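You operate a simulated robot arm through the tools that you are given. There is no shell and no other tool.

You run a simulated robot arm. Do the job below in one go: nothing can be reset, and whatever is moved stays where it is left.

## Task
Sign out the wrench that the sheet names and lock up again.
Fine: it is in the black cart's top red drawer; lay it on the cart top, shut the drawer, tick OUT with the cart's blue marker and put that back; the red bar is the lock. Set down upright: blue marker. Where these are worked on the way, their far stop is far enough and under half their travel is too little: top red drawer.

The check looks at the end state, three seconds after you hand in, the way a careful person would. Anything else that was tipped, shoved, dropped, spilled or broken makes it a failure. Flat cloth is picked up by pressing the open fingertips on it (5 to 10 N) and closing them slowly along it; thin cloth reads only 2 to 8 mm in the jaws.

## Robot
A 6-joint arm with a two-finger parallel gripper, fixed in place. Base frame: the origin is on the floor under the middle of its stand, x ahead of it, y to its left, z up; the work surface is at about z = 81. Units: cm, rad, N and s.
It reaches about 131.3 cm from its shoulder. Its first joint turns from -2.897 to 2.897 rad. Payload 3.43 kg.
The TCP is the grasp point between the finger pads, 3.4 cm short of the fingertips. In the tool frame z runs along the fingers and y along their closing line. Largest opening 12.8 cm; finger width 2.4, thickness 1.2; the body of the gripper, 4.8 by 13 cm, starts 9.6 cm behind the TCP.
Orientation is that of the tool frame in the base frame, as a unit quaternion [w, x, y, z]. With the fingers straight down and closing along the base's y, the tool's x points along the base's -x, its y along +y and its z along -z.

## Interface
- The arm moves only by the tool apply_moves. Its argument "steps" is a list of rows, each a list of 7 numbers: the closure, from 0 (fully open) to 1 (shut), then the shift along the tool's x, y, z in cm, then the turn, a rotation vector about the tool's x, y, z in rad. In form: [[jaw, dx, dy, dz, ax, ay, az], ...]. A call has 1 to 20 rows; each row shifts and turns the commanded pose from where the row before left it, along the tool's axes as they then stand. Each row takes 0.2 s and may step no farther than 5 cm and 0.15 rad from the row before; otherwise, or with a gripper value out of range, the whole call is refused. Where a pose cannot be reached the arm comes as near as it can. A force on the tool above 80 N (or 10 N above the force at the start of the call, whichever is more), or a blocked arm, ends the call early, and 0.2 s more pass. Each finger travels about 15.3 cm/s and halts on what it meets, pressing with about 22 N; the grip force reading is that of the motor and also rises with nothing between the fingers. The clock runs only during rows and for 0.2 s after the last one: add rows that do not move to give the fingers time. It gives the time, the measured TCP pose, the force on the tool (base axes), the opening and the grip force at its end, in the units of the frame above (readings bear some noise), with the torque about the TCP (base axes, N m) and any sound that the robot's microphone picked up.
- Cameras (640 x 400 px; columns grow to the right, rows downward): "scene" is fixed at [4.96, 49.88, 156.7]; the picture's right is [-0.15, -0.99, 0.00], its down [-0.82, 0.12, -0.57] and it looks along [0.56, -0.08, -0.82] (base axes); focal length 331 px, centre (320, 200). "wrist" rides on the gripper at [7.6, -1.1, -16] in the tool frame; the picture's right is [0.15, 0.99, 0.00], its down [-0.88, 0.13, -0.46] and it looks along [-0.45, 0.07, 0.89] (tool axes); focal length 234 px, centre (320, 200). There is no depth. A picture from a camera that has moved, and an enlarged one, comes with that camera's place and axes in the base frame and with its lens.
- get_image(camera): a new picture of that camera. The clock stands still meanwhile.
- inspect(camera, box): a new picture of the part [left, top, right, bottom] of that camera's present view, enlarged. The clock stands still meanwhile.
- job_done(): hands the job in; it is judged then, once.

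Places have to be worked out from the pictures, the camera data and where the tool is seen. Open the gripper and draw the arm clear of the work before you hand the job in, unless the task says otherwise.

The tools are called after "Call:" as a command line: name --pt "numbers of a row" for each row, then --argument value for the rest, lists and objects as JSON in quotes. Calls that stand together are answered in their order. apply_moves: Moves the arm, as the interface text tells. Its arguments: {"type":"object","properties":{"steps":{"type":"array","items":{"type":"array","items":{"type":"number"}}}},"required":["steps"]} The other tools are called the same way: get_image (camera) takes a picture; inspect (camera, box) takes an enlarged picture of a part of a camera's view; job_done () hands the job in.

At the start:

```text
t: 0.0
position: [45.72, 38.16, 112.0]
tcp_rot: [0.0, -0.001, 1.0, 0.001]
wrist_force: [-0.5, -0.5, -0.1]
ft_torque: [-0.03, 0.01, 0.01]
opening: 12.81
grip_force: 0.1
```

scene: 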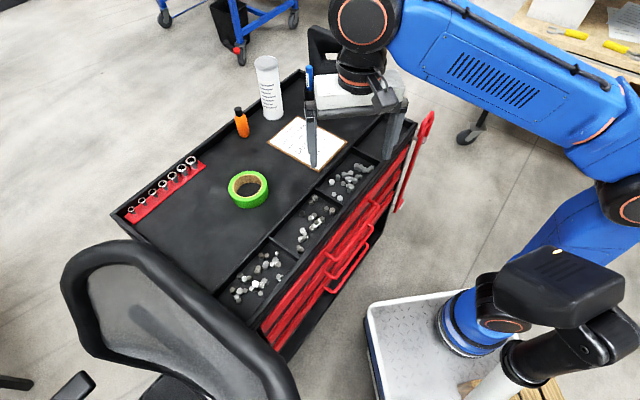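
wrist: 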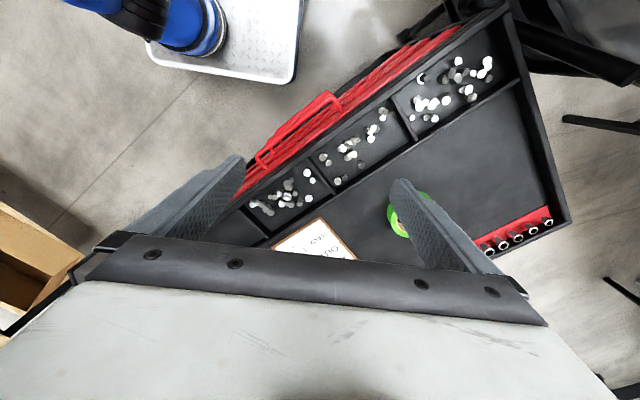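

I start by taking enlarged views of the sheet, the drawers and the lock bar.

Call:
inspect --camera "scene" --box '[250, 100, 370, 180]'

Call:
inspect --camera "scene" --box '[240, 100, 440, 360]'

Call:
inspect --camera "scene" --box '[220, 20, 440, 160]'

Call:
inspect --camera "wrist" --box '[200, 20, 560, 260]'

```text
5.00 times, centred on (310, 140) of scene
camera zoom: at [4.96, 49.88, 156.7], right [-0.15, -0.99, 0.0], down [-0.82, 0.12, -0.57], along [0.56, -0.08, -0.82], focal length 1655 px, centre (370, 500)
```

zoom: 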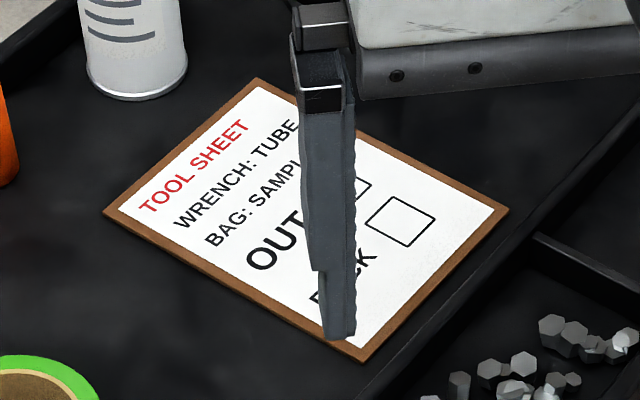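

```text
1.54 times, centred on (340, 230) of scene
camera zoom: at [4.96, 49.88, 156.7], right [-0.15, -0.99, 0.0], down [-0.82, 0.12, -0.57], along [0.56, -0.08, -0.82], focal length 509 px, centre (289, 154)
```

zoom: 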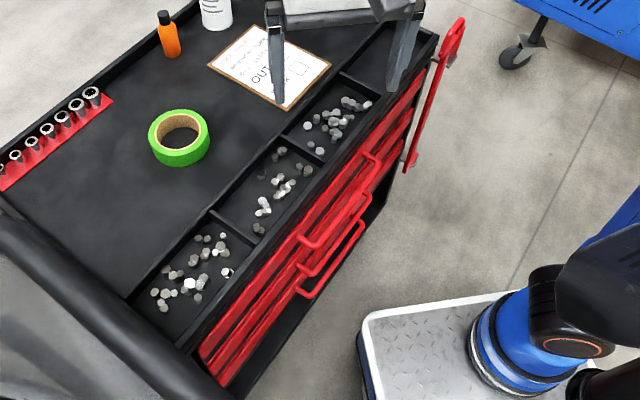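

```text
2.86 times, centred on (330, 90) of scene
camera zoom: at [4.96, 49.88, 156.7], right [-0.15, -0.99, 0.0], down [-0.82, 0.12, -0.57], along [0.56, -0.08, -0.82], focal length 946 px, centre (291, 514)
```

zoom: 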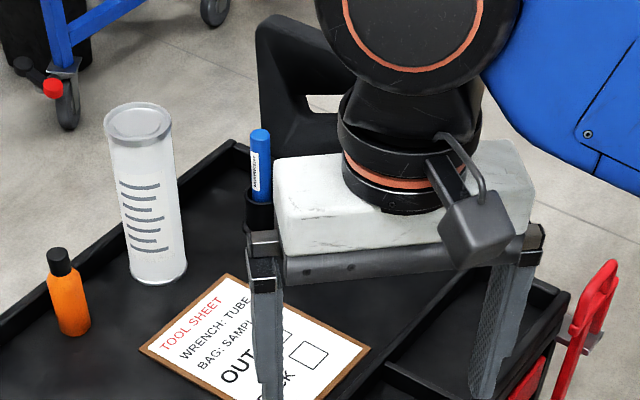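

```text
1.67 times, centred on (380, 140) of wrist
camera zoom: at [38.15, 37.02, 127.93], right [-0.15, 0.99, 0.0], down [0.88, 0.13, 0.46], along [0.45, 0.07, -0.89], focal length 390 px, centre (220, 300)
```

zoom: 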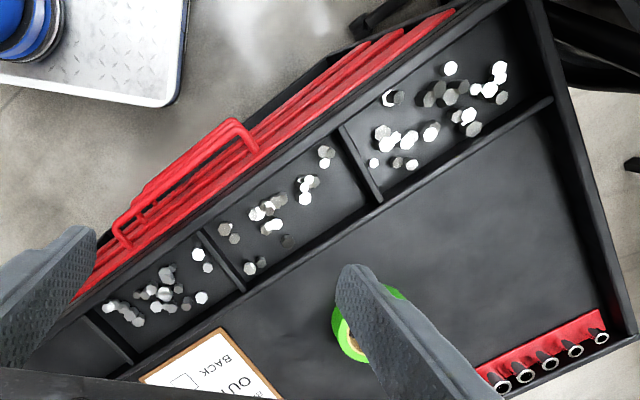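

The sheet reads "WRENCH: TUBE…", but the gripper hides the rest. I look at the arm side and the lock bar before moving.

Call:
inspect --camera "scene" --box '[340, 200, 640, 400]'

Call:
inspect --camera "scene" --box '[370, 90, 460, 230]'

Call:
inspect --camera "scene" --box '[220, 130, 440, 360]'

```text
2.00 times, centred on (490, 300) of scene
camera zoom: at [4.96, 49.88, 156.7], right [-0.15, -0.99, 0.0], down [-0.82, 0.12, -0.57], along [0.56, -0.08, -0.82], focal length 662 px, centre (-20, 0)
```

zoom: 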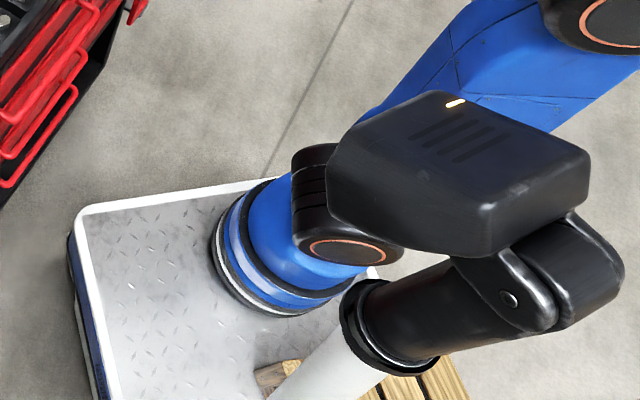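

```text
2.86 times, centred on (415, 160) of scene
camera zoom: at [4.96, 49.88, 156.7], right [-0.15, -0.99, 0.0], down [-0.82, 0.12, -0.57], along [0.56, -0.08, -0.82], focal length 946 px, centre (49, 314)
```

zoom: 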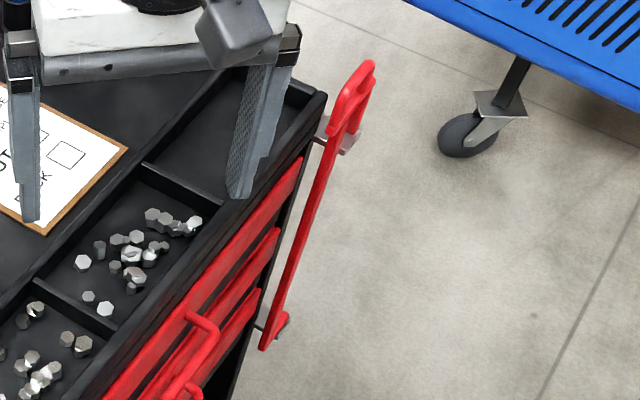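

```text
1.74 times, centred on (330, 245) of scene
camera zoom: at [4.96, 49.88, 156.7], right [-0.15, -0.99, 0.0], down [-0.82, 0.12, -0.57], along [0.56, -0.08, -0.82], focal length 576 px, centre (303, 122)
```

zoom: 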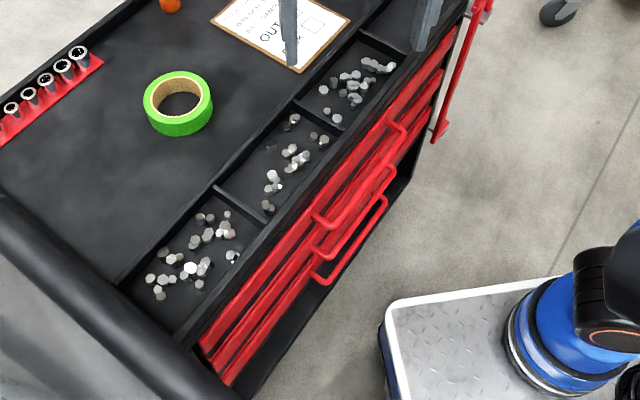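

The gripper blocks the sheet, so I raise it slightly and carry it over the sheet (around x 79, y 43) so the wrist camera can read it. It stays well above the white bottle, whose top is at about z 102.

Call:
apply_moves --pt "0 0 0 -2 0 0 0" --pt "0 0 0 -3 0 0 0" --pt "0 -4 0.4 -1 0 0 0" --pt "0 -4.4 0.4 -0.5 0 0 0" --pt "0 -4.4 0.4 0 0 0 0" --pt "0 -4.4 0.4 0 0 0 0" --pt "0 -4.4 0.4 0 0 0 0" --pt "0 -4.4 0 0 0 0 0" --pt "0 -4.4 0 0 0 0 0"

Call:
get_image --camera "wrist"

Call:
get_image --camera "scene"

```text
t: 2.0
position: [74.82, 38.75, 112.34]
tcp_rot: [0.003, -0.001, 1.0, 0.003]
wrist_force: [0.1, 0.3, 0.9]
ft_torque: [0.06, -0.05, 0.01]
opening: 12.79
grip_force: 0.1
out of reach, approached as far as the arm can: row 3, 4, 5, 6, 7, 8, 9
```

```text
taken
camera wrist: at [67.19, 37.46, 128.07], right [-0.15, 0.99, 0.01], down [0.88, 0.13, 0.46], along [0.46, 0.07, -0.89], focal length 234 px, centre (320, 200)
```

wrist: 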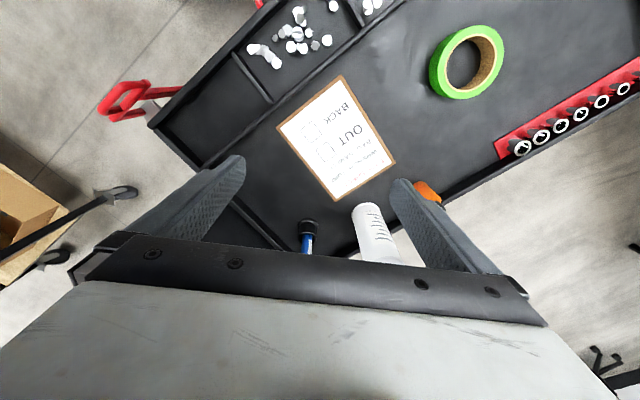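

```text
taken
```

scene: 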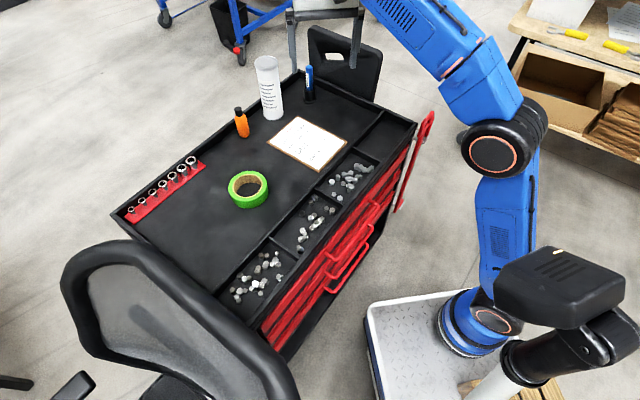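

The sheet is clear now, so I enlarge it in both cameras, along with the lock bar, marker and wrist-side details.

Call:
inspect --camera "scene" --box '[260, 110, 356, 174]'

Call:
inspect --camera "wrist" --box '[270, 70, 410, 210]'

Call:
inspect --camera "wrist" --box '[80, 20, 300, 170]'

Call:
inspect --camera "scene" --box '[280, 50, 340, 110]'

```text
6.25 times, centred on (308, 142) of scene
camera zoom: at [4.96, 49.88, 156.7], right [-0.15, -0.99, 0.0], down [-0.82, 0.12, -0.57], along [0.56, -0.08, -0.82], focal length 2069 px, centre (395, 562)
```

zoom: 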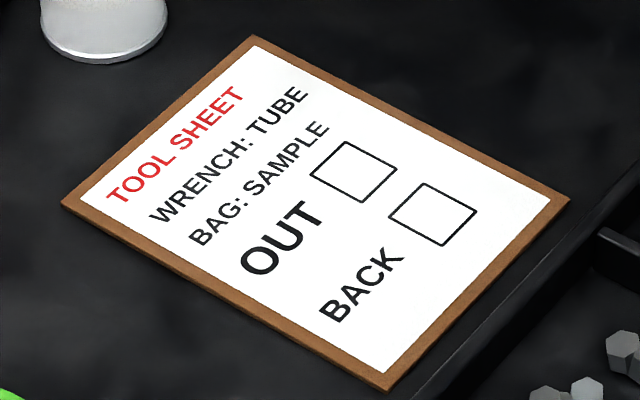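

```text
2.86 times, centred on (340, 140) of wrist
camera zoom: at [67.19, 37.46, 128.07], right [-0.15, 0.99, 0.01], down [0.88, 0.13, 0.46], along [0.46, 0.07, -0.89], focal length 669 px, centre (263, 371)
```

zoom: 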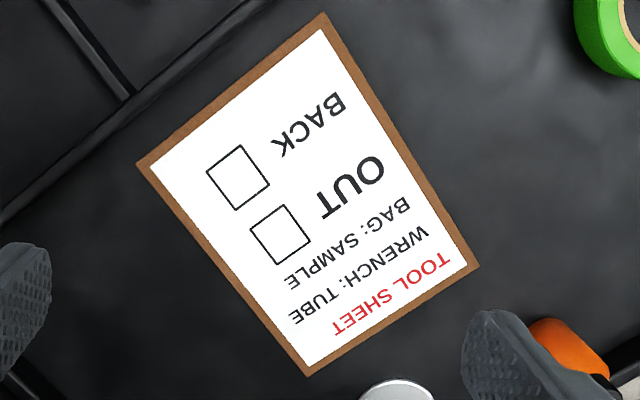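

```text
2.67 times, centred on (190, 95) of wrist
camera zoom: at [67.19, 37.46, 128.07], right [-0.15, 0.99, 0.01], down [0.88, 0.13, 0.46], along [0.46, 0.07, -0.89], focal length 624 px, centre (667, 480)
```

zoom: 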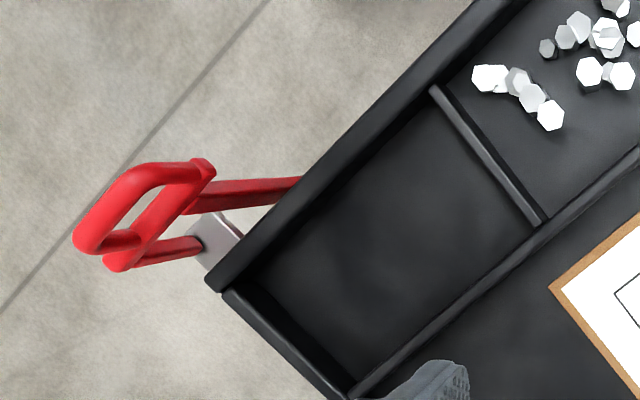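

```text
6.67 times, centred on (310, 80) of scene
camera zoom: at [4.96, 49.88, 156.7], right [-0.15, -0.99, 0.0], down [-0.82, 0.12, -0.57], along [0.56, -0.08, -0.82], focal length 2207 px, centre (387, 1000)
```

zoom: 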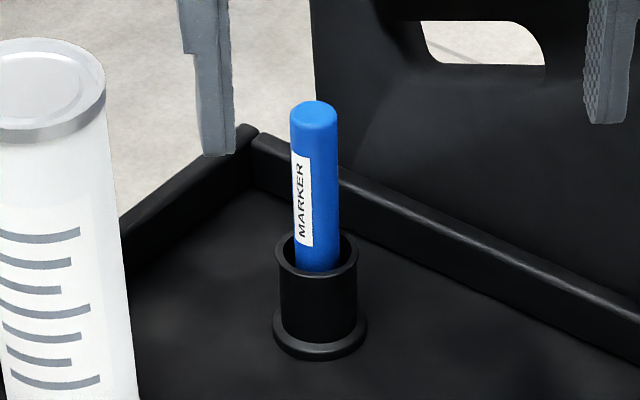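

The sheet says WRENCH: TUBE. The lock bar stands at the cart's front-right corner and looks swung open. I pull back towards the robot to look at the drawer fronts and the bar from the front.

Call:
apply_moves --pt "0 4 -1.2 0 0 0 0" --pt "0 4 -1.2 0 0 0 0" --pt "0 4 -1.2 0 0 0 0" --pt "0 4 -1.2 0 0 0 0" --pt "0 4 -1.2 0 0 0 0" --pt "0 4 -1.2 0 0 0 0" --pt "0 4 -1.2 0 0 0 0" --pt "0 4 -1.2 0 0 0 0" --pt "0 4 -1.2 0 0 0 0"

Call:
get_image --camera "wrist"

Call:
get_image --camera "scene"

```text
t: 4.0
position: [38.7, 28.04, 111.97]
tcp_rot: [0.0, -0.001, 1.0, 0.001]
wrist_force: [0.1, 0.2, -1.0]
ft_torque: [-0.06, 0.01, -0.01]
opening: 12.8
grip_force: 0.0
```

```text
taken
camera wrist: at [31.23, 26.81, 127.8], right [-0.15, 0.99, 0.0], down [0.88, 0.13, 0.46], along [0.45, 0.07, -0.89], focal length 234 px, centre (320, 200)
```

wrist: 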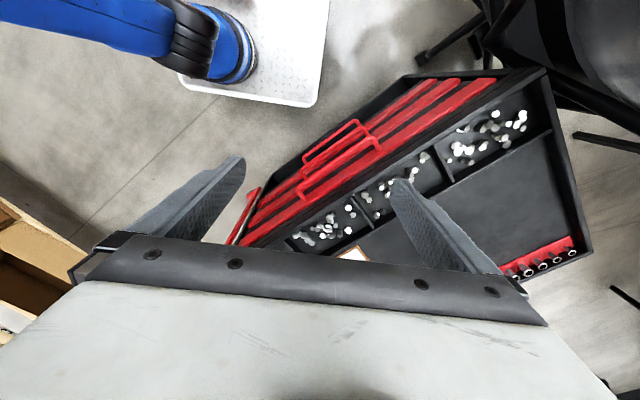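

```text
taken
```

scene: 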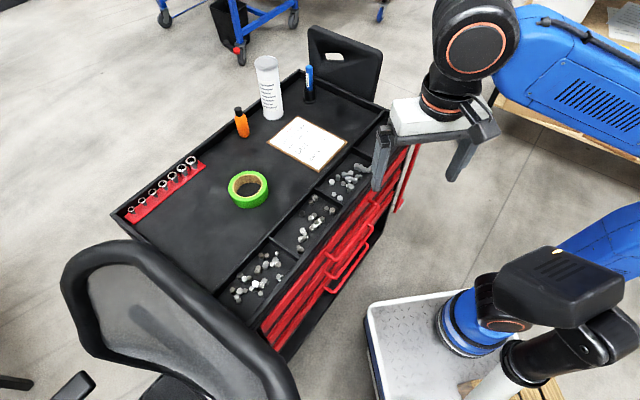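

Call:
inspect --camera "wrist" --box '[220, 60, 540, 260]'

Call:
inspect --camera "scene" --box '[280, 130, 440, 300]'

```text
2.00 times, centred on (380, 160) of wrist
camera zoom: at [31.23, 26.81, 127.8], right [-0.15, 0.99, 0.0], down [0.88, 0.13, 0.46], along [0.45, 0.07, -0.89], focal length 468 px, centre (200, 280)
```

zoom: 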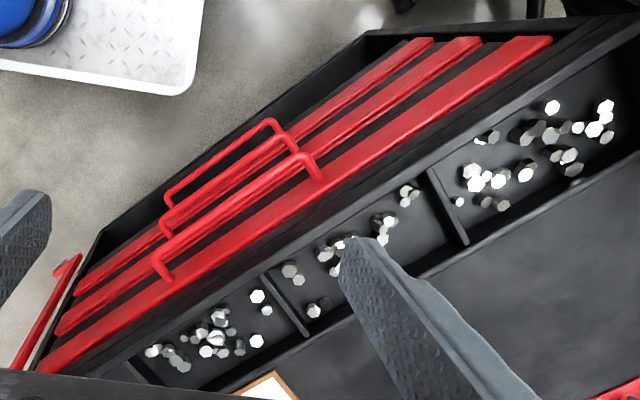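

```text
2.35 times, centred on (360, 215) of scene
camera zoom: at [4.96, 49.88, 156.7], right [-0.15, -0.99, 0.0], down [-0.82, 0.12, -0.57], along [0.56, -0.08, -0.82], focal length 779 px, centre (226, 165)
```

zoom: 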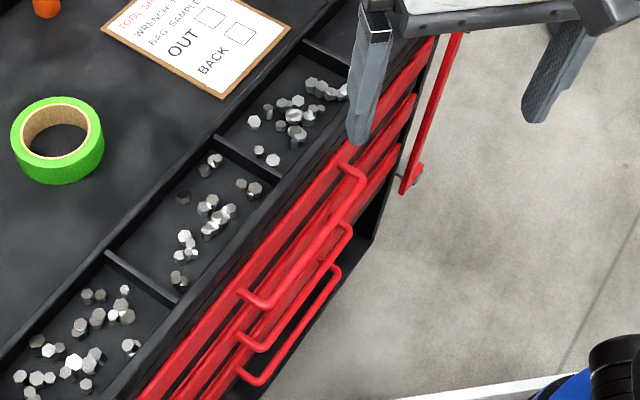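

I triangulated the top drawer handle: bar from about (41, 40, 75) to (56.5, 25, 74.5), standing 3.5 cm off the red face. I turn the tool 45° so its closing line is square to the drawer front, then back off along the cart front to look at the lock bar and handle.

Call:
apply_moves --pt "0 0 0 0 0 0 0.131" --pt "0 0 0 0 0 0 0.131" --pt "0 0 0 0 0 0 0.131" --pt "0 0 0 0 0 0 0.131" --pt "0 0 0 0 0 0 0.131" --pt "0 0 0 0 0 0 0.131" --pt "0 3.5 -1 1 0 0 0" --pt "0 3.5 -1 1 0 0 0" --pt "0 3.5 -1 1 0 0 0" --pt "0 3.5 0 1 0 0 0" --pt "0 0 0 0 0 -0.12 0" --pt "0 0 0 0 0 -0.12 0" --pt "0 0 0 0 0 -0.12 0" --pt "0 0 0 0 0 -0.12 0"

Call:
get_image --camera "wrist"

Call:
get_image --camera "scene"

```text
t: 7.0
position: [28.44, 35.72, 103.28]
tcp_rot: [0.218, 0.371, 0.899, -0.085]
wrist_force: [0.2, -0.5, -0.2]
ft_torque: [0.05, 0.02, 0.01]
opening: 12.8
grip_force: 0.1
out of reach, approached as far as the arm can: row 13, 14
```

```text
taken
camera wrist: at [17.57, 44.67, 113.96], right [0.61, 0.79, -0.06], down [0.5, -0.32, 0.81], along [0.62, -0.52, -0.59], focal length 234 px, centre (320, 200)
```

wrist: 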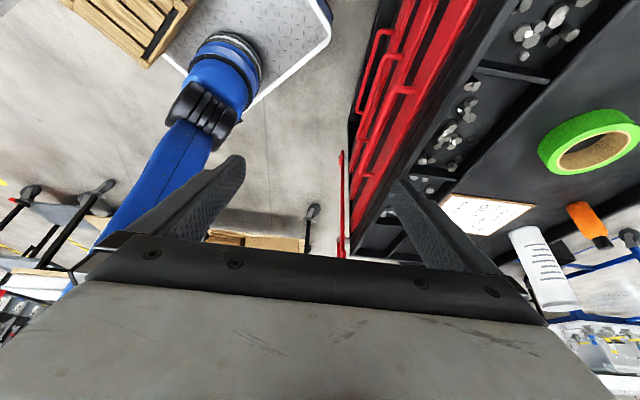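

```text
taken
```

scene: 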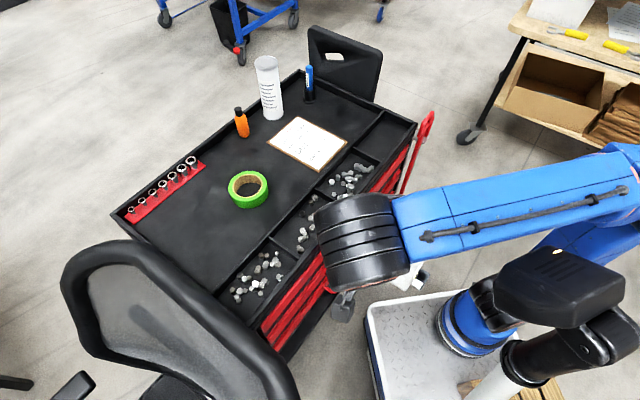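

Call:
inspect --camera "wrist" --box '[310, 0, 500, 120]'

Call:
inspect --camera "wrist" --box '[290, 100, 430, 270]'

Call:
inspect --camera "scene" --box '[380, 100, 450, 230]'

```text
3.33 times, centred on (405, 60) of wrist
camera zoom: at [17.57, 44.67, 113.96], right [0.61, 0.79, -0.06], down [0.5, -0.32, 0.81], along [0.62, -0.52, -0.59], focal length 781 px, centre (37, 667)
```

zoom: 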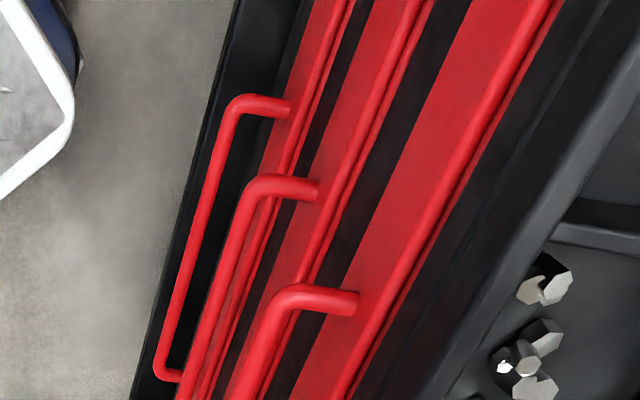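

```text
2.35 times, centred on (360, 185) of wrist
camera zoom: at [17.57, 44.67, 113.96], right [0.61, 0.79, -0.06], down [0.5, -0.32, 0.81], along [0.62, -0.52, -0.59], focal length 551 px, centre (226, 235)
```

zoom: 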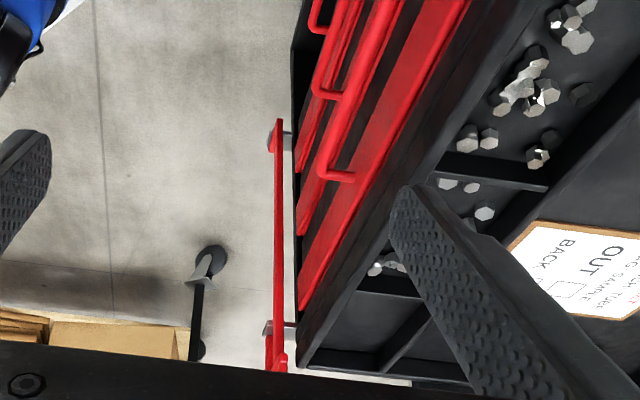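

```text
3.08 times, centred on (415, 165) of scene
camera zoom: at [4.96, 49.88, 156.7], right [-0.15, -0.99, 0.0], down [-0.82, 0.12, -0.57], along [0.56, -0.08, -0.82], focal length 1019 px, centre (28, 308)
```

zoom: 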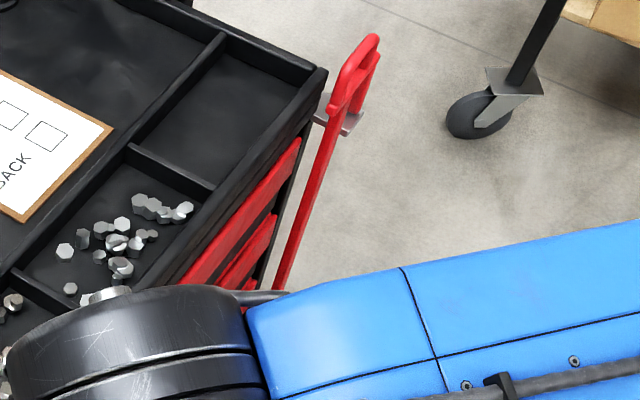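

The red bar stands out from the front-right corner, seen edge-on here, and is held by grey brackets at top and bottom. I move along in front of the cart to view it more closely from the robot's side.

Call:
apply_moves --pt "0 0 0 0 0 0.12 0" --pt "0 0 0 0 0 0.12 0" --pt "0 0 0 0 0 0.12 0" --pt "0 0 0 0 0 0.12 0" --pt "0 -4.4 0 0 0 0 0" --pt "0 -4.4 0 0 0 0 0" --pt "0 -4.4 0 0 0 0 0" --pt "0 -4.4 0 0 0 0 0" --pt "0 -4.4 0 0 0 0 0" --pt "0 -4.4 0 0 0 0 0" --pt "0 -4.4 0 0 0 0 0" --pt "0 -4.4 0 0 0 0 0" --pt "0 -4.4 0 0 0 0 0" --pt "0 0 0 0 0 0 -0.131" --pt "0 0 0 0 0 0 -0.131" --pt "0 0 0 0 0 0 -0.131" --pt "0 0 0 0 0 0 -0.131" --pt "0 0 0 0 0 0 -0.131" --pt "0 0 0 0 0 0 -0.131"

Call:
get_image --camera "wrist"

Call:
get_image --camera "scene"

```text
t: 11.0
position: [56.22, 7.79, 103.16]
tcp_rot: [0.0, -0.002, 1.0, 0.001]
wrist_force: [0.1, -0.4, -0.3]
ft_torque: [0.01, 0.01, -0.02]
opening: 12.82
grip_force: 0.2
```

```text
taken
camera wrist: at [48.73, 6.53, 119.0], right [-0.15, 0.99, 0.0], down [0.88, 0.13, 0.46], along [0.45, 0.07, -0.89], focal length 234 px, centre (320, 200)
```

wrist: 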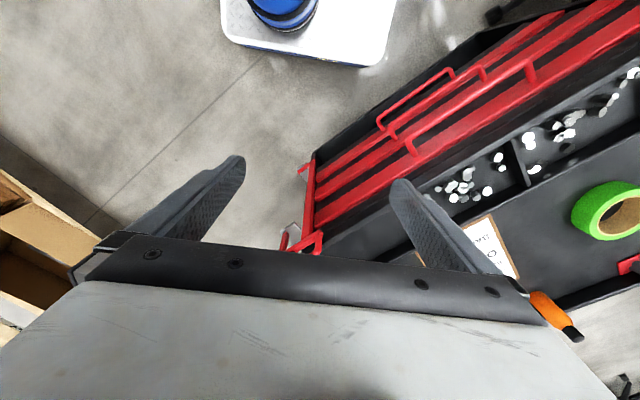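

```text
taken
```

scene: 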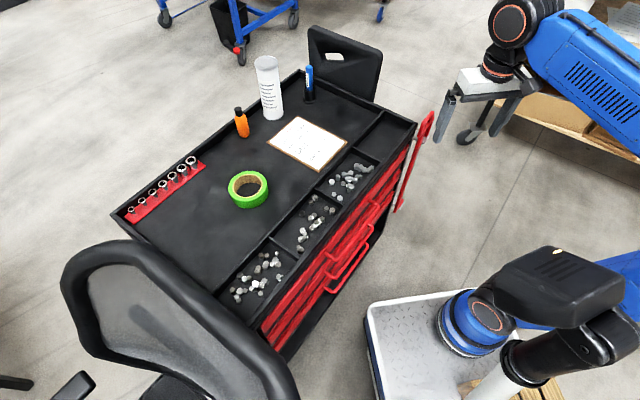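

Call:
inspect --camera "wrist" --box '[260, 130, 420, 260]'

Call:
inspect --camera "scene" --box '[375, 100, 445, 225]'

```text
3.08 times, centred on (340, 195) of wrist
camera zoom: at [48.73, 6.53, 119.0], right [-0.15, 0.99, 0.0], down [0.88, 0.13, 0.46], along [0.45, 0.07, -0.89], focal length 720 px, centre (258, 215)
```

zoom: 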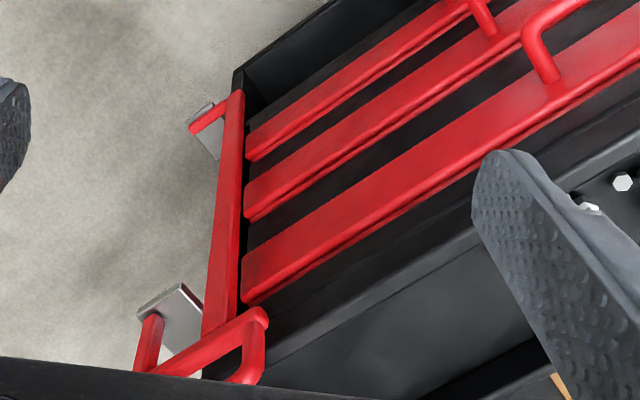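

```text
3.20 times, centred on (410, 162) of scene
camera zoom: at [4.96, 49.88, 156.7], right [-0.15, -0.99, 0.0], down [-0.82, 0.12, -0.57], along [0.56, -0.08, -0.82], focal length 1060 px, centre (32, 320)
```

zoom: 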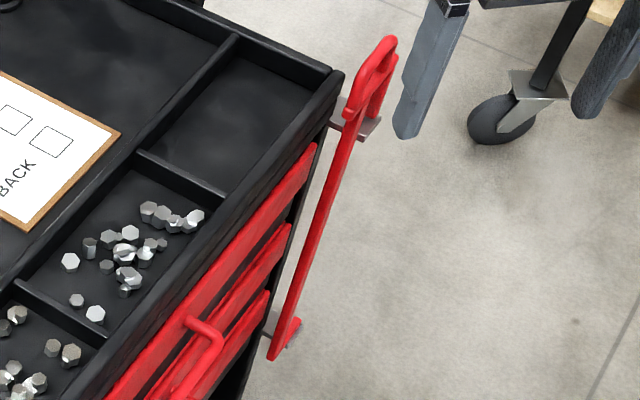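

Triangulating, the bar stands at about (74, 8), in front of the drawers' right ends, with its pivot near (78, 3.5). That would mean it is closed across the drawers, so I go in lower for a better view to be sure.

Call:
apply_moves --pt "0 -0.5 -1.7 3.5 0 0 0" --pt "0 -0.5 -1.7 3.5 0 0 0" --pt "0 -0.5 -1.7 3.5 0 0 0" --pt "0 -0.5 -1.7 3.5 0 0 0" --pt "0 0 0 0 0 -0.12 0" --pt "0 0 0 0 0 -0.12 0" --pt "0 0 0 0 0 -0.12 0" --pt "0 0 0 0 0 -0.12 0" --pt "0 0 0 0 0 -0.12 0"

Call:
get_image --camera "wrist"

Call:
get_image --camera "scene"

```text
t: 13.0
position: [58.11, 0.89, 89.15]
tcp_rot: [0.297, 0.0, 0.955, 0.002]
wrist_force: [-0.6, 0.0, -0.5]
ft_torque: [0.03, -0.03, 0.05]
opening: 12.8
grip_force: 0.0
```

```text
taken
camera wrist: at [43.01, -0.2, 97.91], right [-0.12, 0.99, -0.08], down [0.47, 0.13, 0.87], along [0.88, 0.07, -0.48], focal length 234 px, centre (320, 200)
```

wrist: 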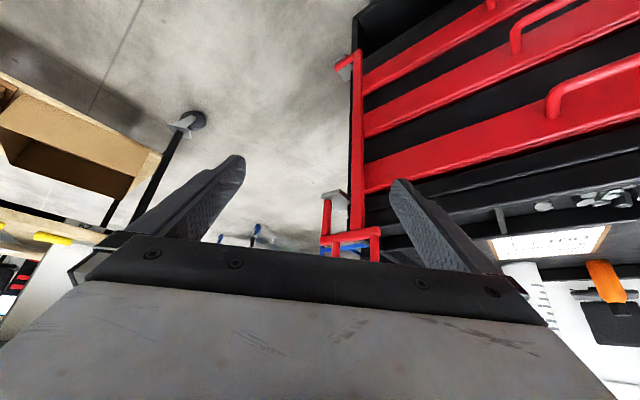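

```text
taken
```

scene: 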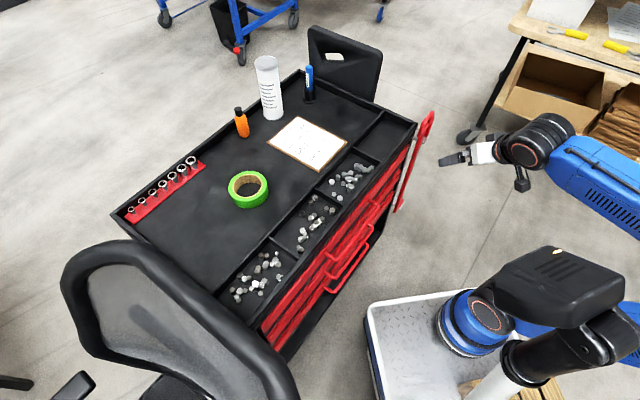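

Call:
inspect --camera "wrist" --box '[290, 30, 420, 270]'

Call:
inspect --camera "wrist" --box '[300, 160, 420, 260]'

```text
1.67 times, centred on (355, 150) of wrist
camera zoom: at [43.01, -0.2, 97.91], right [-0.12, 0.99, -0.08], down [0.47, 0.13, 0.87], along [0.88, 0.07, -0.48], focal length 390 px, centre (262, 283)
```

zoom: 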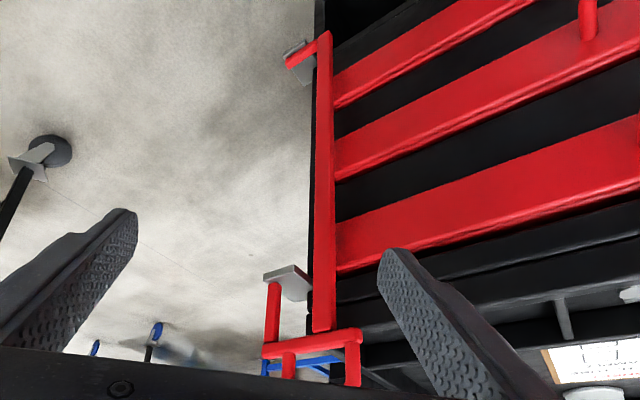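

```text
4.00 times, centred on (360, 210) of wrist
camera zoom: at [43.01, -0.2, 97.91], right [-0.12, 0.99, -0.08], down [0.47, 0.13, 0.87], along [0.88, 0.07, -0.48], focal length 937 px, centre (160, 160)
```

zoom: 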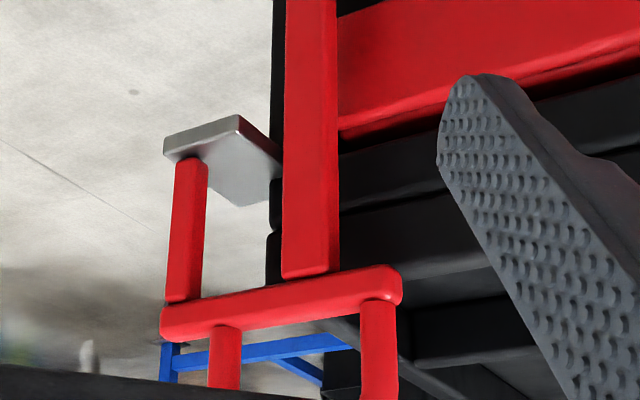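

The view is upside down. It shows a vertical red bar in front of the drawers' right ends, hung on a pin at the right side by a top arm, with an inverted-U handle above the arm. I enlarge the handle in the scene view to fix its exact place.

Call:
inspect --camera "scene" --box '[400, 100, 448, 148]'

Call:
inspect --camera "scene" --box '[380, 180, 420, 220]'

```text
8.33 times, centred on (424, 124) of scene
camera zoom: at [4.96, 49.88, 156.7], right [-0.15, -0.99, 0.0], down [-0.82, 0.12, -0.57], along [0.56, -0.08, -0.82], focal length 2759 px, centre (-547, 833)
```

zoom: 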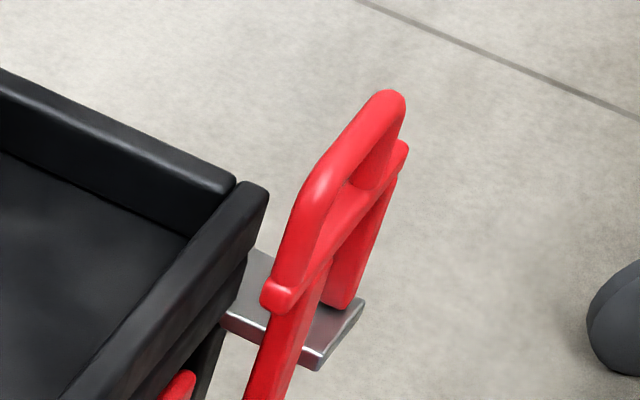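

```text
10.00 times, centred on (400, 200) of scene
camera zoom: at [4.96, 49.88, 156.7], right [-0.15, -0.99, 0.0], down [-0.82, 0.12, -0.57], along [0.56, -0.08, -0.82], focal length 3311 px, centre (-480, 200)
```

zoom: 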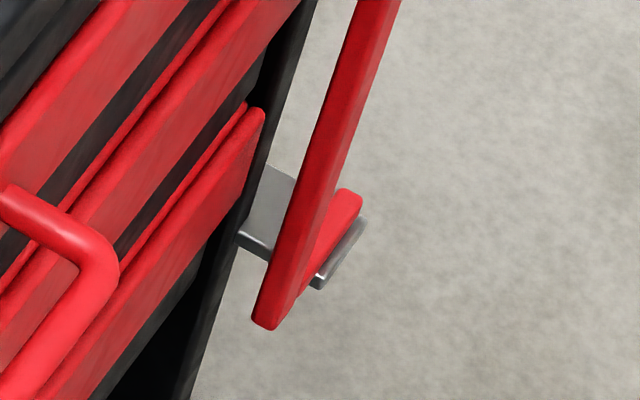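

I place the handle crossbar from about (71.5, 10.7, 91.5) to (76.3, 5.8, 91.3), with the pivot near (78, 4). I level the tool, rise, turn so the jaws close square to the crossbar, and hover above its middle.

Call:
apply_moves --pt "0 0 0 0 0 0.12 0" --pt "0 0 0 0 0 0.12 0" --pt "0 0 0 0 0 0.12 0" --pt "0 0 0 0 0 0.12 0" --pt "0 0 0 0 0 0.12 0" --pt "0 0 0 -2.4 0 0 0.131" --pt "0 0 0 -2.4 0 0 0.131" --pt "0 0 0 -2.4 0 0 0.131" --pt "0 0 0 -2.4 0 0 0.131" --pt "0 0 0 -2.4 0 0 0.131" --pt "0 0 0 -2.4 0 0 0.131" --pt "0 -1.5 4.1 0 0 0 0" --pt "0 -1.5 4.1 0 0 0 0" --pt "0 -1.5 4.1 0 0 0 0" --pt "0 -1.5 4.1 0 0 0 0" --pt "0.3 0 0 3 0 0 0" --pt "0.3 0 0 2 0 0 0"

Call:
get_image --camera "wrist"

Call:
inspect --camera "scene" --box '[360, 60, 480, 160]'

```text
t: 16.6
position: [73.98, 8.49, 98.53]
tcp_rot: [-0.001, 0.383, 0.924, 0.0]
wrist_force: [-0.7, 0.5, -0.4]
ft_torque: [0.01, -0.01, 0.03]
opening: 8.96
grip_force: 0.0
```

```text
taken
camera wrist: at [67.89, 12.95, 114.43], right [0.6, 0.8, 0.0], down [0.71, -0.53, 0.45], along [0.37, -0.27, -0.89], focal length 234 px, centre (320, 200)
```

wrist: 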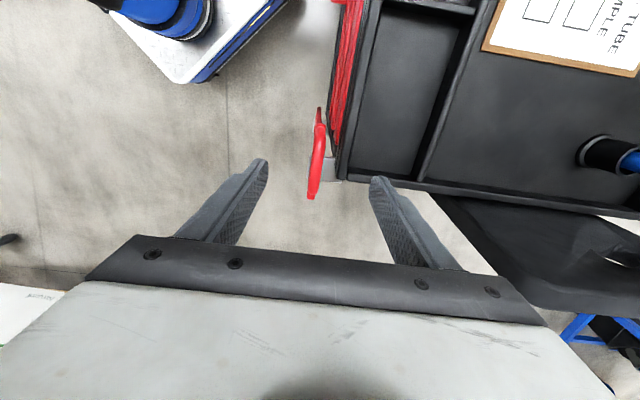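

```text
4.00 times, centred on (420, 110) of scene
camera zoom: at [4.96, 49.88, 156.7], right [-0.15, -0.99, 0.0], down [-0.82, 0.12, -0.57], along [0.56, -0.08, -0.82], focal length 1324 px, centre (-80, 560)
```

zoom: 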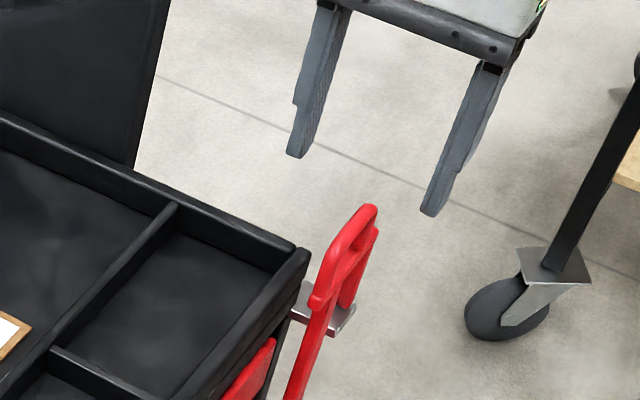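

Call:
inspect --camera "wrist" --box '[270, 90, 370, 220]'

```text
3.08 times, centred on (320, 155) of wrist
camera zoom: at [67.89, 12.95, 114.43], right [0.6, 0.8, 0.0], down [0.71, -0.53, 0.45], along [0.37, -0.27, -0.89], focal length 720 px, centre (320, 338)
```

zoom: 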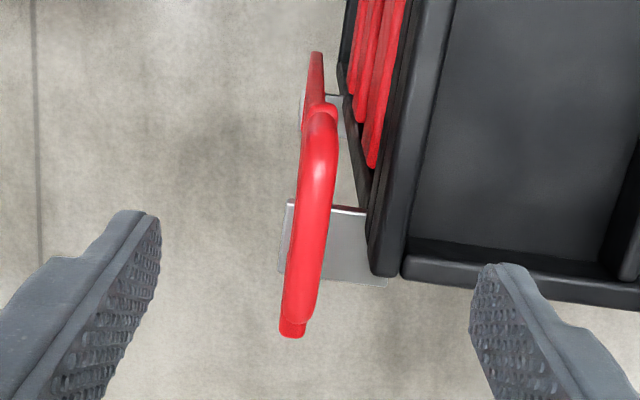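

The crossbar sits centred between the fingers, within 0.3 cm. I go down to z 91.6 and close on it.

Call:
apply_moves --pt "0.3 0 -0.1 3.4 0 0 0" --pt "0.3 0 -0.1 3.4 0 0 0" --pt "0.6 0 0 0 0 0 0" --pt "0.8 0 0 0 0 0 0" --pt "0.95 0 0 0 0 0 0" --pt "0.95 0 0 0 0 0 0"

Call:
get_image --camera "wrist"

Call:
inspect --camera "scene" --box '[360, 60, 480, 160]'

```text
t: 18.0
position: [73.91, 8.14, 91.65]
tcp_rot: [0.0, 0.383, 0.924, 0.001]
wrist_force: [-9.4, -7.4, -5.1]
ft_torque: [-0.39, -0.22, -0.02]
opening: 1.19
grip_force: 44.9
```

```text
taken
camera wrist: at [67.83, 12.69, 107.56], right [0.6, 0.8, 0.0], down [0.72, -0.53, 0.45], along [0.36, -0.27, -0.89], focal length 234 px, centre (320, 200)
```

wrist: 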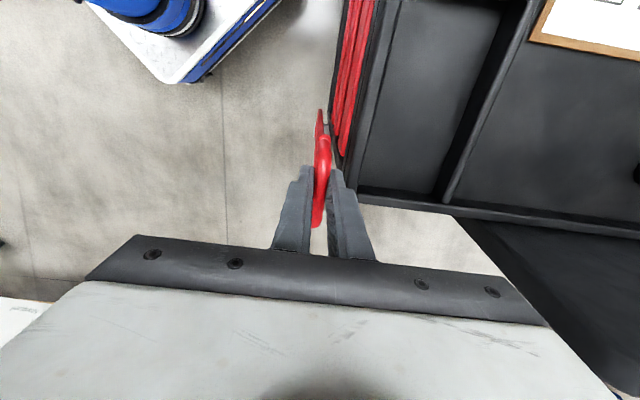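

```text
4.00 times, centred on (420, 110) of scene
camera zoom: at [4.96, 49.88, 156.7], right [-0.15, -0.99, 0.0], down [-0.82, 0.12, -0.57], along [0.56, -0.08, -0.82], focal length 1324 px, centre (-80, 560)
```

zoom: 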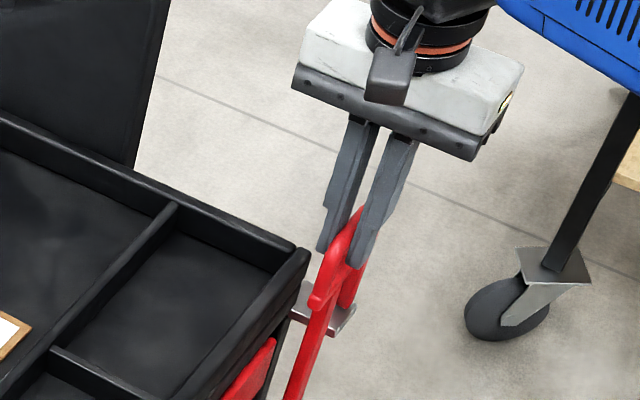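

I have the handle (opening 1.2 cm). I loosen slightly so it is caged with some slack, then swing it outward about the estimated pivot, checking forces after the first part.

Call:
apply_moves --pt "0.84 0 -0.2 0 0 0 0" --pt "0.84 0 0 0 0 0 0" --pt "0.84 -0.03 -0.58 0 0 0 -0.1" --pt "0.84 -0.03 -0.58 0 0 0 -0.1" --pt "0.84 -0.03 -0.58 0 0 0 -0.1" --pt "0.84 -0.03 -0.58 0 0 0 -0.1"

Call:
get_image --camera "wrist"

Call:
inspect --camera "scene" --box '[360, 60, 480, 160]'

```text
t: 19.4
position: [72.38, 6.15, 91.81]
tcp_rot: [-0.002, 0.191, 0.982, 0.001]
wrist_force: [-0.3, 0.3, -0.8]
ft_torque: [0.01, -0.02, -0.05]
opening: 2.06
grip_force: 0.0
```

```text
taken
camera wrist: at [65.14, 7.9, 107.62], right [0.24, 0.97, 0.0], down [0.87, -0.21, 0.45], along [0.44, -0.1, -0.89], focal length 234 px, centre (320, 200)
```

wrist: 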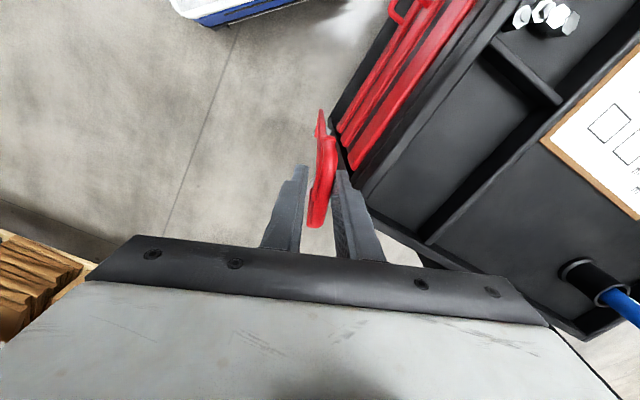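

```text
4.00 times, centred on (420, 110) of scene
camera zoom: at [4.96, 49.88, 156.7], right [-0.15, -0.99, 0.0], down [-0.82, 0.12, -0.57], along [0.56, -0.08, -0.82], focal length 1324 px, centre (-80, 560)
```

zoom: 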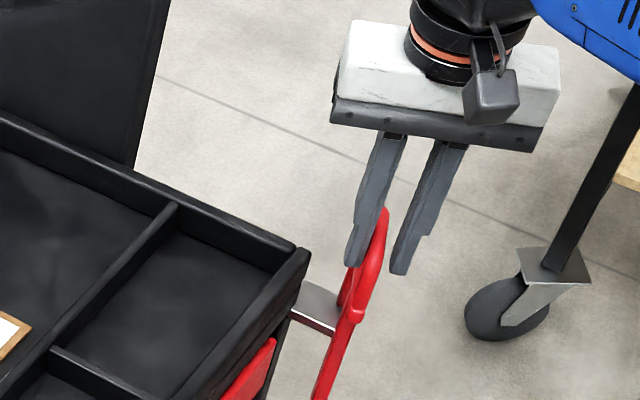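

The bar swings out freely with almost no force. I continue along the arc.

Call:
apply_moves --pt "0.84 -0.03 -0.58 0 0 0 -0.1" --pt "0.84 -0.03 -0.58 0 0 0 -0.1" --pt "0.84 -0.03 -0.58 0 0 0 -0.1" --pt "0.84 -0.03 -0.58 0 0 0 -0.1" --pt "0.84 -0.03 -0.58 0 0 0 -0.1" --pt "0.84 -0.03 -0.58 0 0 0 -0.1" --pt "0.84 -0.03 -0.58 0 0 0 -0.1" --pt "0.84 -0.03 -0.58 0 0 0 -0.1"

Call:
get_image --camera "wrist"

Call:
inspect --camera "scene" --box '[360, 60, 480, 160]'

```text
t: 21.2
position: [72.63, 1.58, 91.74]
tcp_rot: [0.0, -0.206, 0.978, 0.002]
wrist_force: [-0.4, -0.1, 0.2]
ft_torque: [0.01, 0.01, -0.03]
opening: 2.1
grip_force: 0.3
```

```text
taken
camera wrist: at [66.27, -2.63, 107.6], right [-0.53, 0.85, 0.0], down [0.75, 0.47, 0.46], along [0.39, 0.25, -0.89], focal length 234 px, centre (320, 200)
```

wrist: 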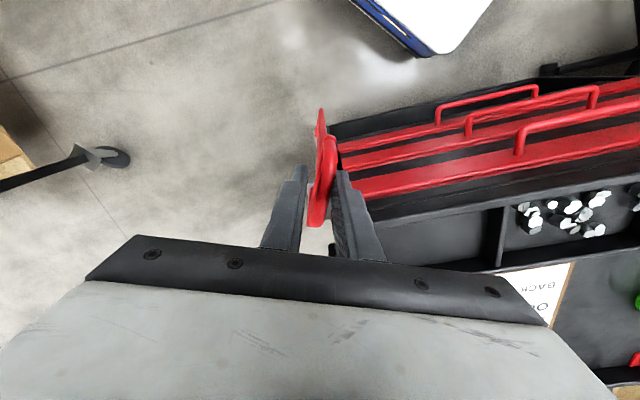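

```text
4.00 times, centred on (420, 110) of scene
camera zoom: at [4.96, 49.88, 156.7], right [-0.15, -0.99, 0.0], down [-0.82, 0.12, -0.57], along [0.56, -0.08, -0.82], focal length 1324 px, centre (-80, 560)
```

zoom: 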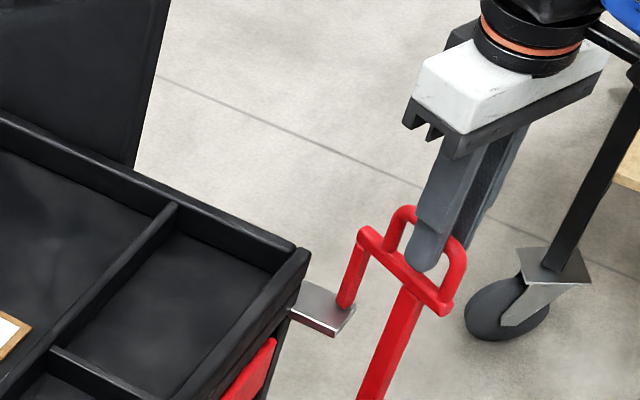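

Call:
apply_moves --pt "0.84 -0.03 -0.58 0 0 0 -0.1" --pt "0.84 -0.03 -0.58 0 0 0 -0.1" --pt "0.84 -0.03 -0.58 0 0 0 -0.1" --pt "0.84 -0.03 -0.58 0 0 0 -0.1" --pt "0.84 -0.03 -0.58 0 0 0 -0.1" --pt "0.84 -0.03 -0.58 0 0 0 -0.1" --pt "0.84 -0.03 -0.58 0 0 0 -0.1"

Call:
get_image --camera "wrist"

Call:
inspect --camera "scene" --box '[360, 60, 480, 160]'

```text
t: 22.8
position: [75.26, -1.08, 91.8]
tcp_rot: [0.002, -0.53, 0.848, 0.001]
wrist_force: [-20.9, 52.1, -5.3]
ft_torque: [0.43, -0.13, -1.37]
opening: 5.22
grip_force: 22.3
```

```text
taken
camera wrist: at [73.07, -8.35, 107.59], right [-0.95, 0.3, 0.0], down [0.27, 0.85, 0.46], along [0.14, 0.44, -0.89], focal length 234 px, centre (320, 200)
```

wrist: 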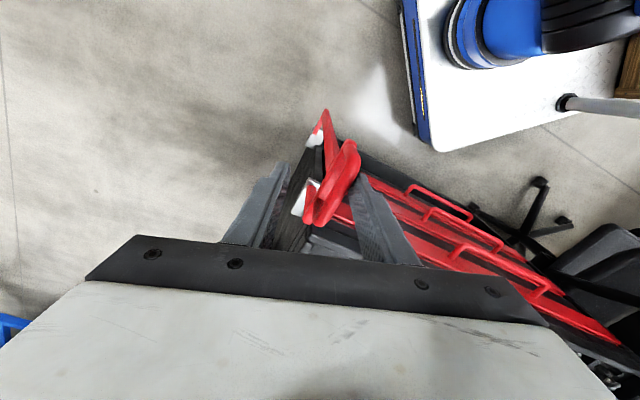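

```text
4.00 times, centred on (420, 110) of scene
camera zoom: at [4.96, 49.88, 156.7], right [-0.15, -0.99, 0.0], down [-0.82, 0.12, -0.57], along [0.56, -0.08, -0.82], focal length 1324 px, centre (-80, 560)
```

zoom: 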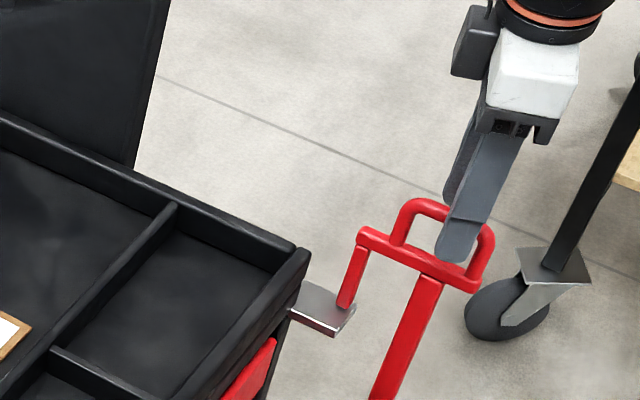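

The bar has reached its open stop (about 90°) and I overran it slightly, with 56 N on the tool. I back off along the arc until the force is gone.

Call:
apply_moves --pt "0.84 -0.03 0.58 0 0 0 0.1" --pt "0.84 -0.03 0.58 0 0 0 0.1" --pt "0.84 -0.03 0.58 0 0 0 0.1"

Call:
get_image --camera "wrist"

Call:
inspect --camera "scene" --box '[360, 60, 480, 160]'

```text
t: 23.6
position: [73.99, -0.31, 91.73]
tcp_rot: [0.001, -0.396, 0.918, 0.0]
wrist_force: [0.2, -0.8, -0.1]
ft_torque: [0.01, -0.04, 0.0]
opening: 2.06
grip_force: 0.0
```

```text
taken
camera wrist: at [69.72, -6.61, 107.59], right [-0.82, 0.57, 0.0], down [0.51, 0.73, 0.46], along [0.26, 0.37, -0.89], focal length 234 px, centre (320, 200)
```

wrist: 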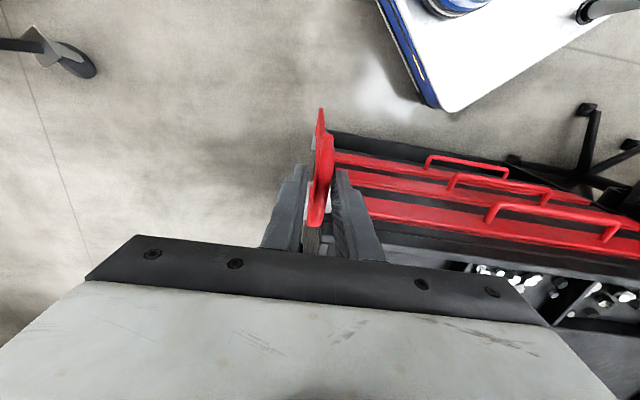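

```text
4.00 times, centred on (420, 110) of scene
camera zoom: at [4.96, 49.88, 156.7], right [-0.15, -0.99, 0.0], down [-0.82, 0.12, -0.57], along [0.56, -0.08, -0.82], focal length 1324 px, centre (-80, 560)
```

zoom: 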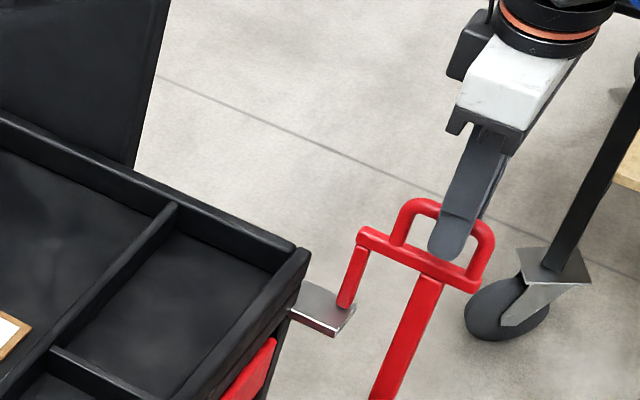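

The force is gone and the bar stands fully open. I release it, rise, turn the tool back to square with the drawer front, and travel to above the top handle.

Call:
apply_moves --pt "0.5 0 0 0 0 0 0" --pt "0.5 0 0 0 0 0 0" --pt "0.5 0 0 -3 0 0 0" --pt "0.5 0 0 -4 0 0 0" --pt "0.5 0 0 -4 0 0 0" --pt "0.5 4 0 0 0 0 0.135" --pt "0.5 2 0 0 0 0 0.135" --pt "0.5 0 0 0 0 0 0.135" --pt "0.5 0 0 0 0 0 0.135" --pt "0.5 0 0 0 0 0 0.135" --pt "0.5 0 0 0 0 0 0.135" --pt "0.5 0 0 0 0 0 0.135" --pt "0.5 0 0 0 0 0 0.135" --pt "0.5 0 0 0 0 0 0.135" --pt "0.5 0 0 0 0 0 0.135" --pt "0.5 0 0 0 0 0 0.135" --pt "0.5 0 0 0 0 0 0.12"

Call:
get_image --camera "scene"

```text
t: 27.2
position: [69.59, -4.44, 102.8]
tcp_rot: [-0.001, 0.386, 0.922, 0.002]
wrist_force: [-0.5, 0.3, 0.1]
ft_torque: [-0.01, -0.01, 0.0]
opening: 6.4
grip_force: 0.0
```

```text
taken
```

scene: 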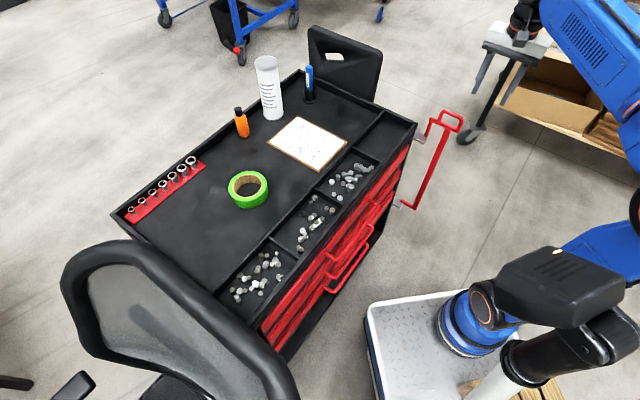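

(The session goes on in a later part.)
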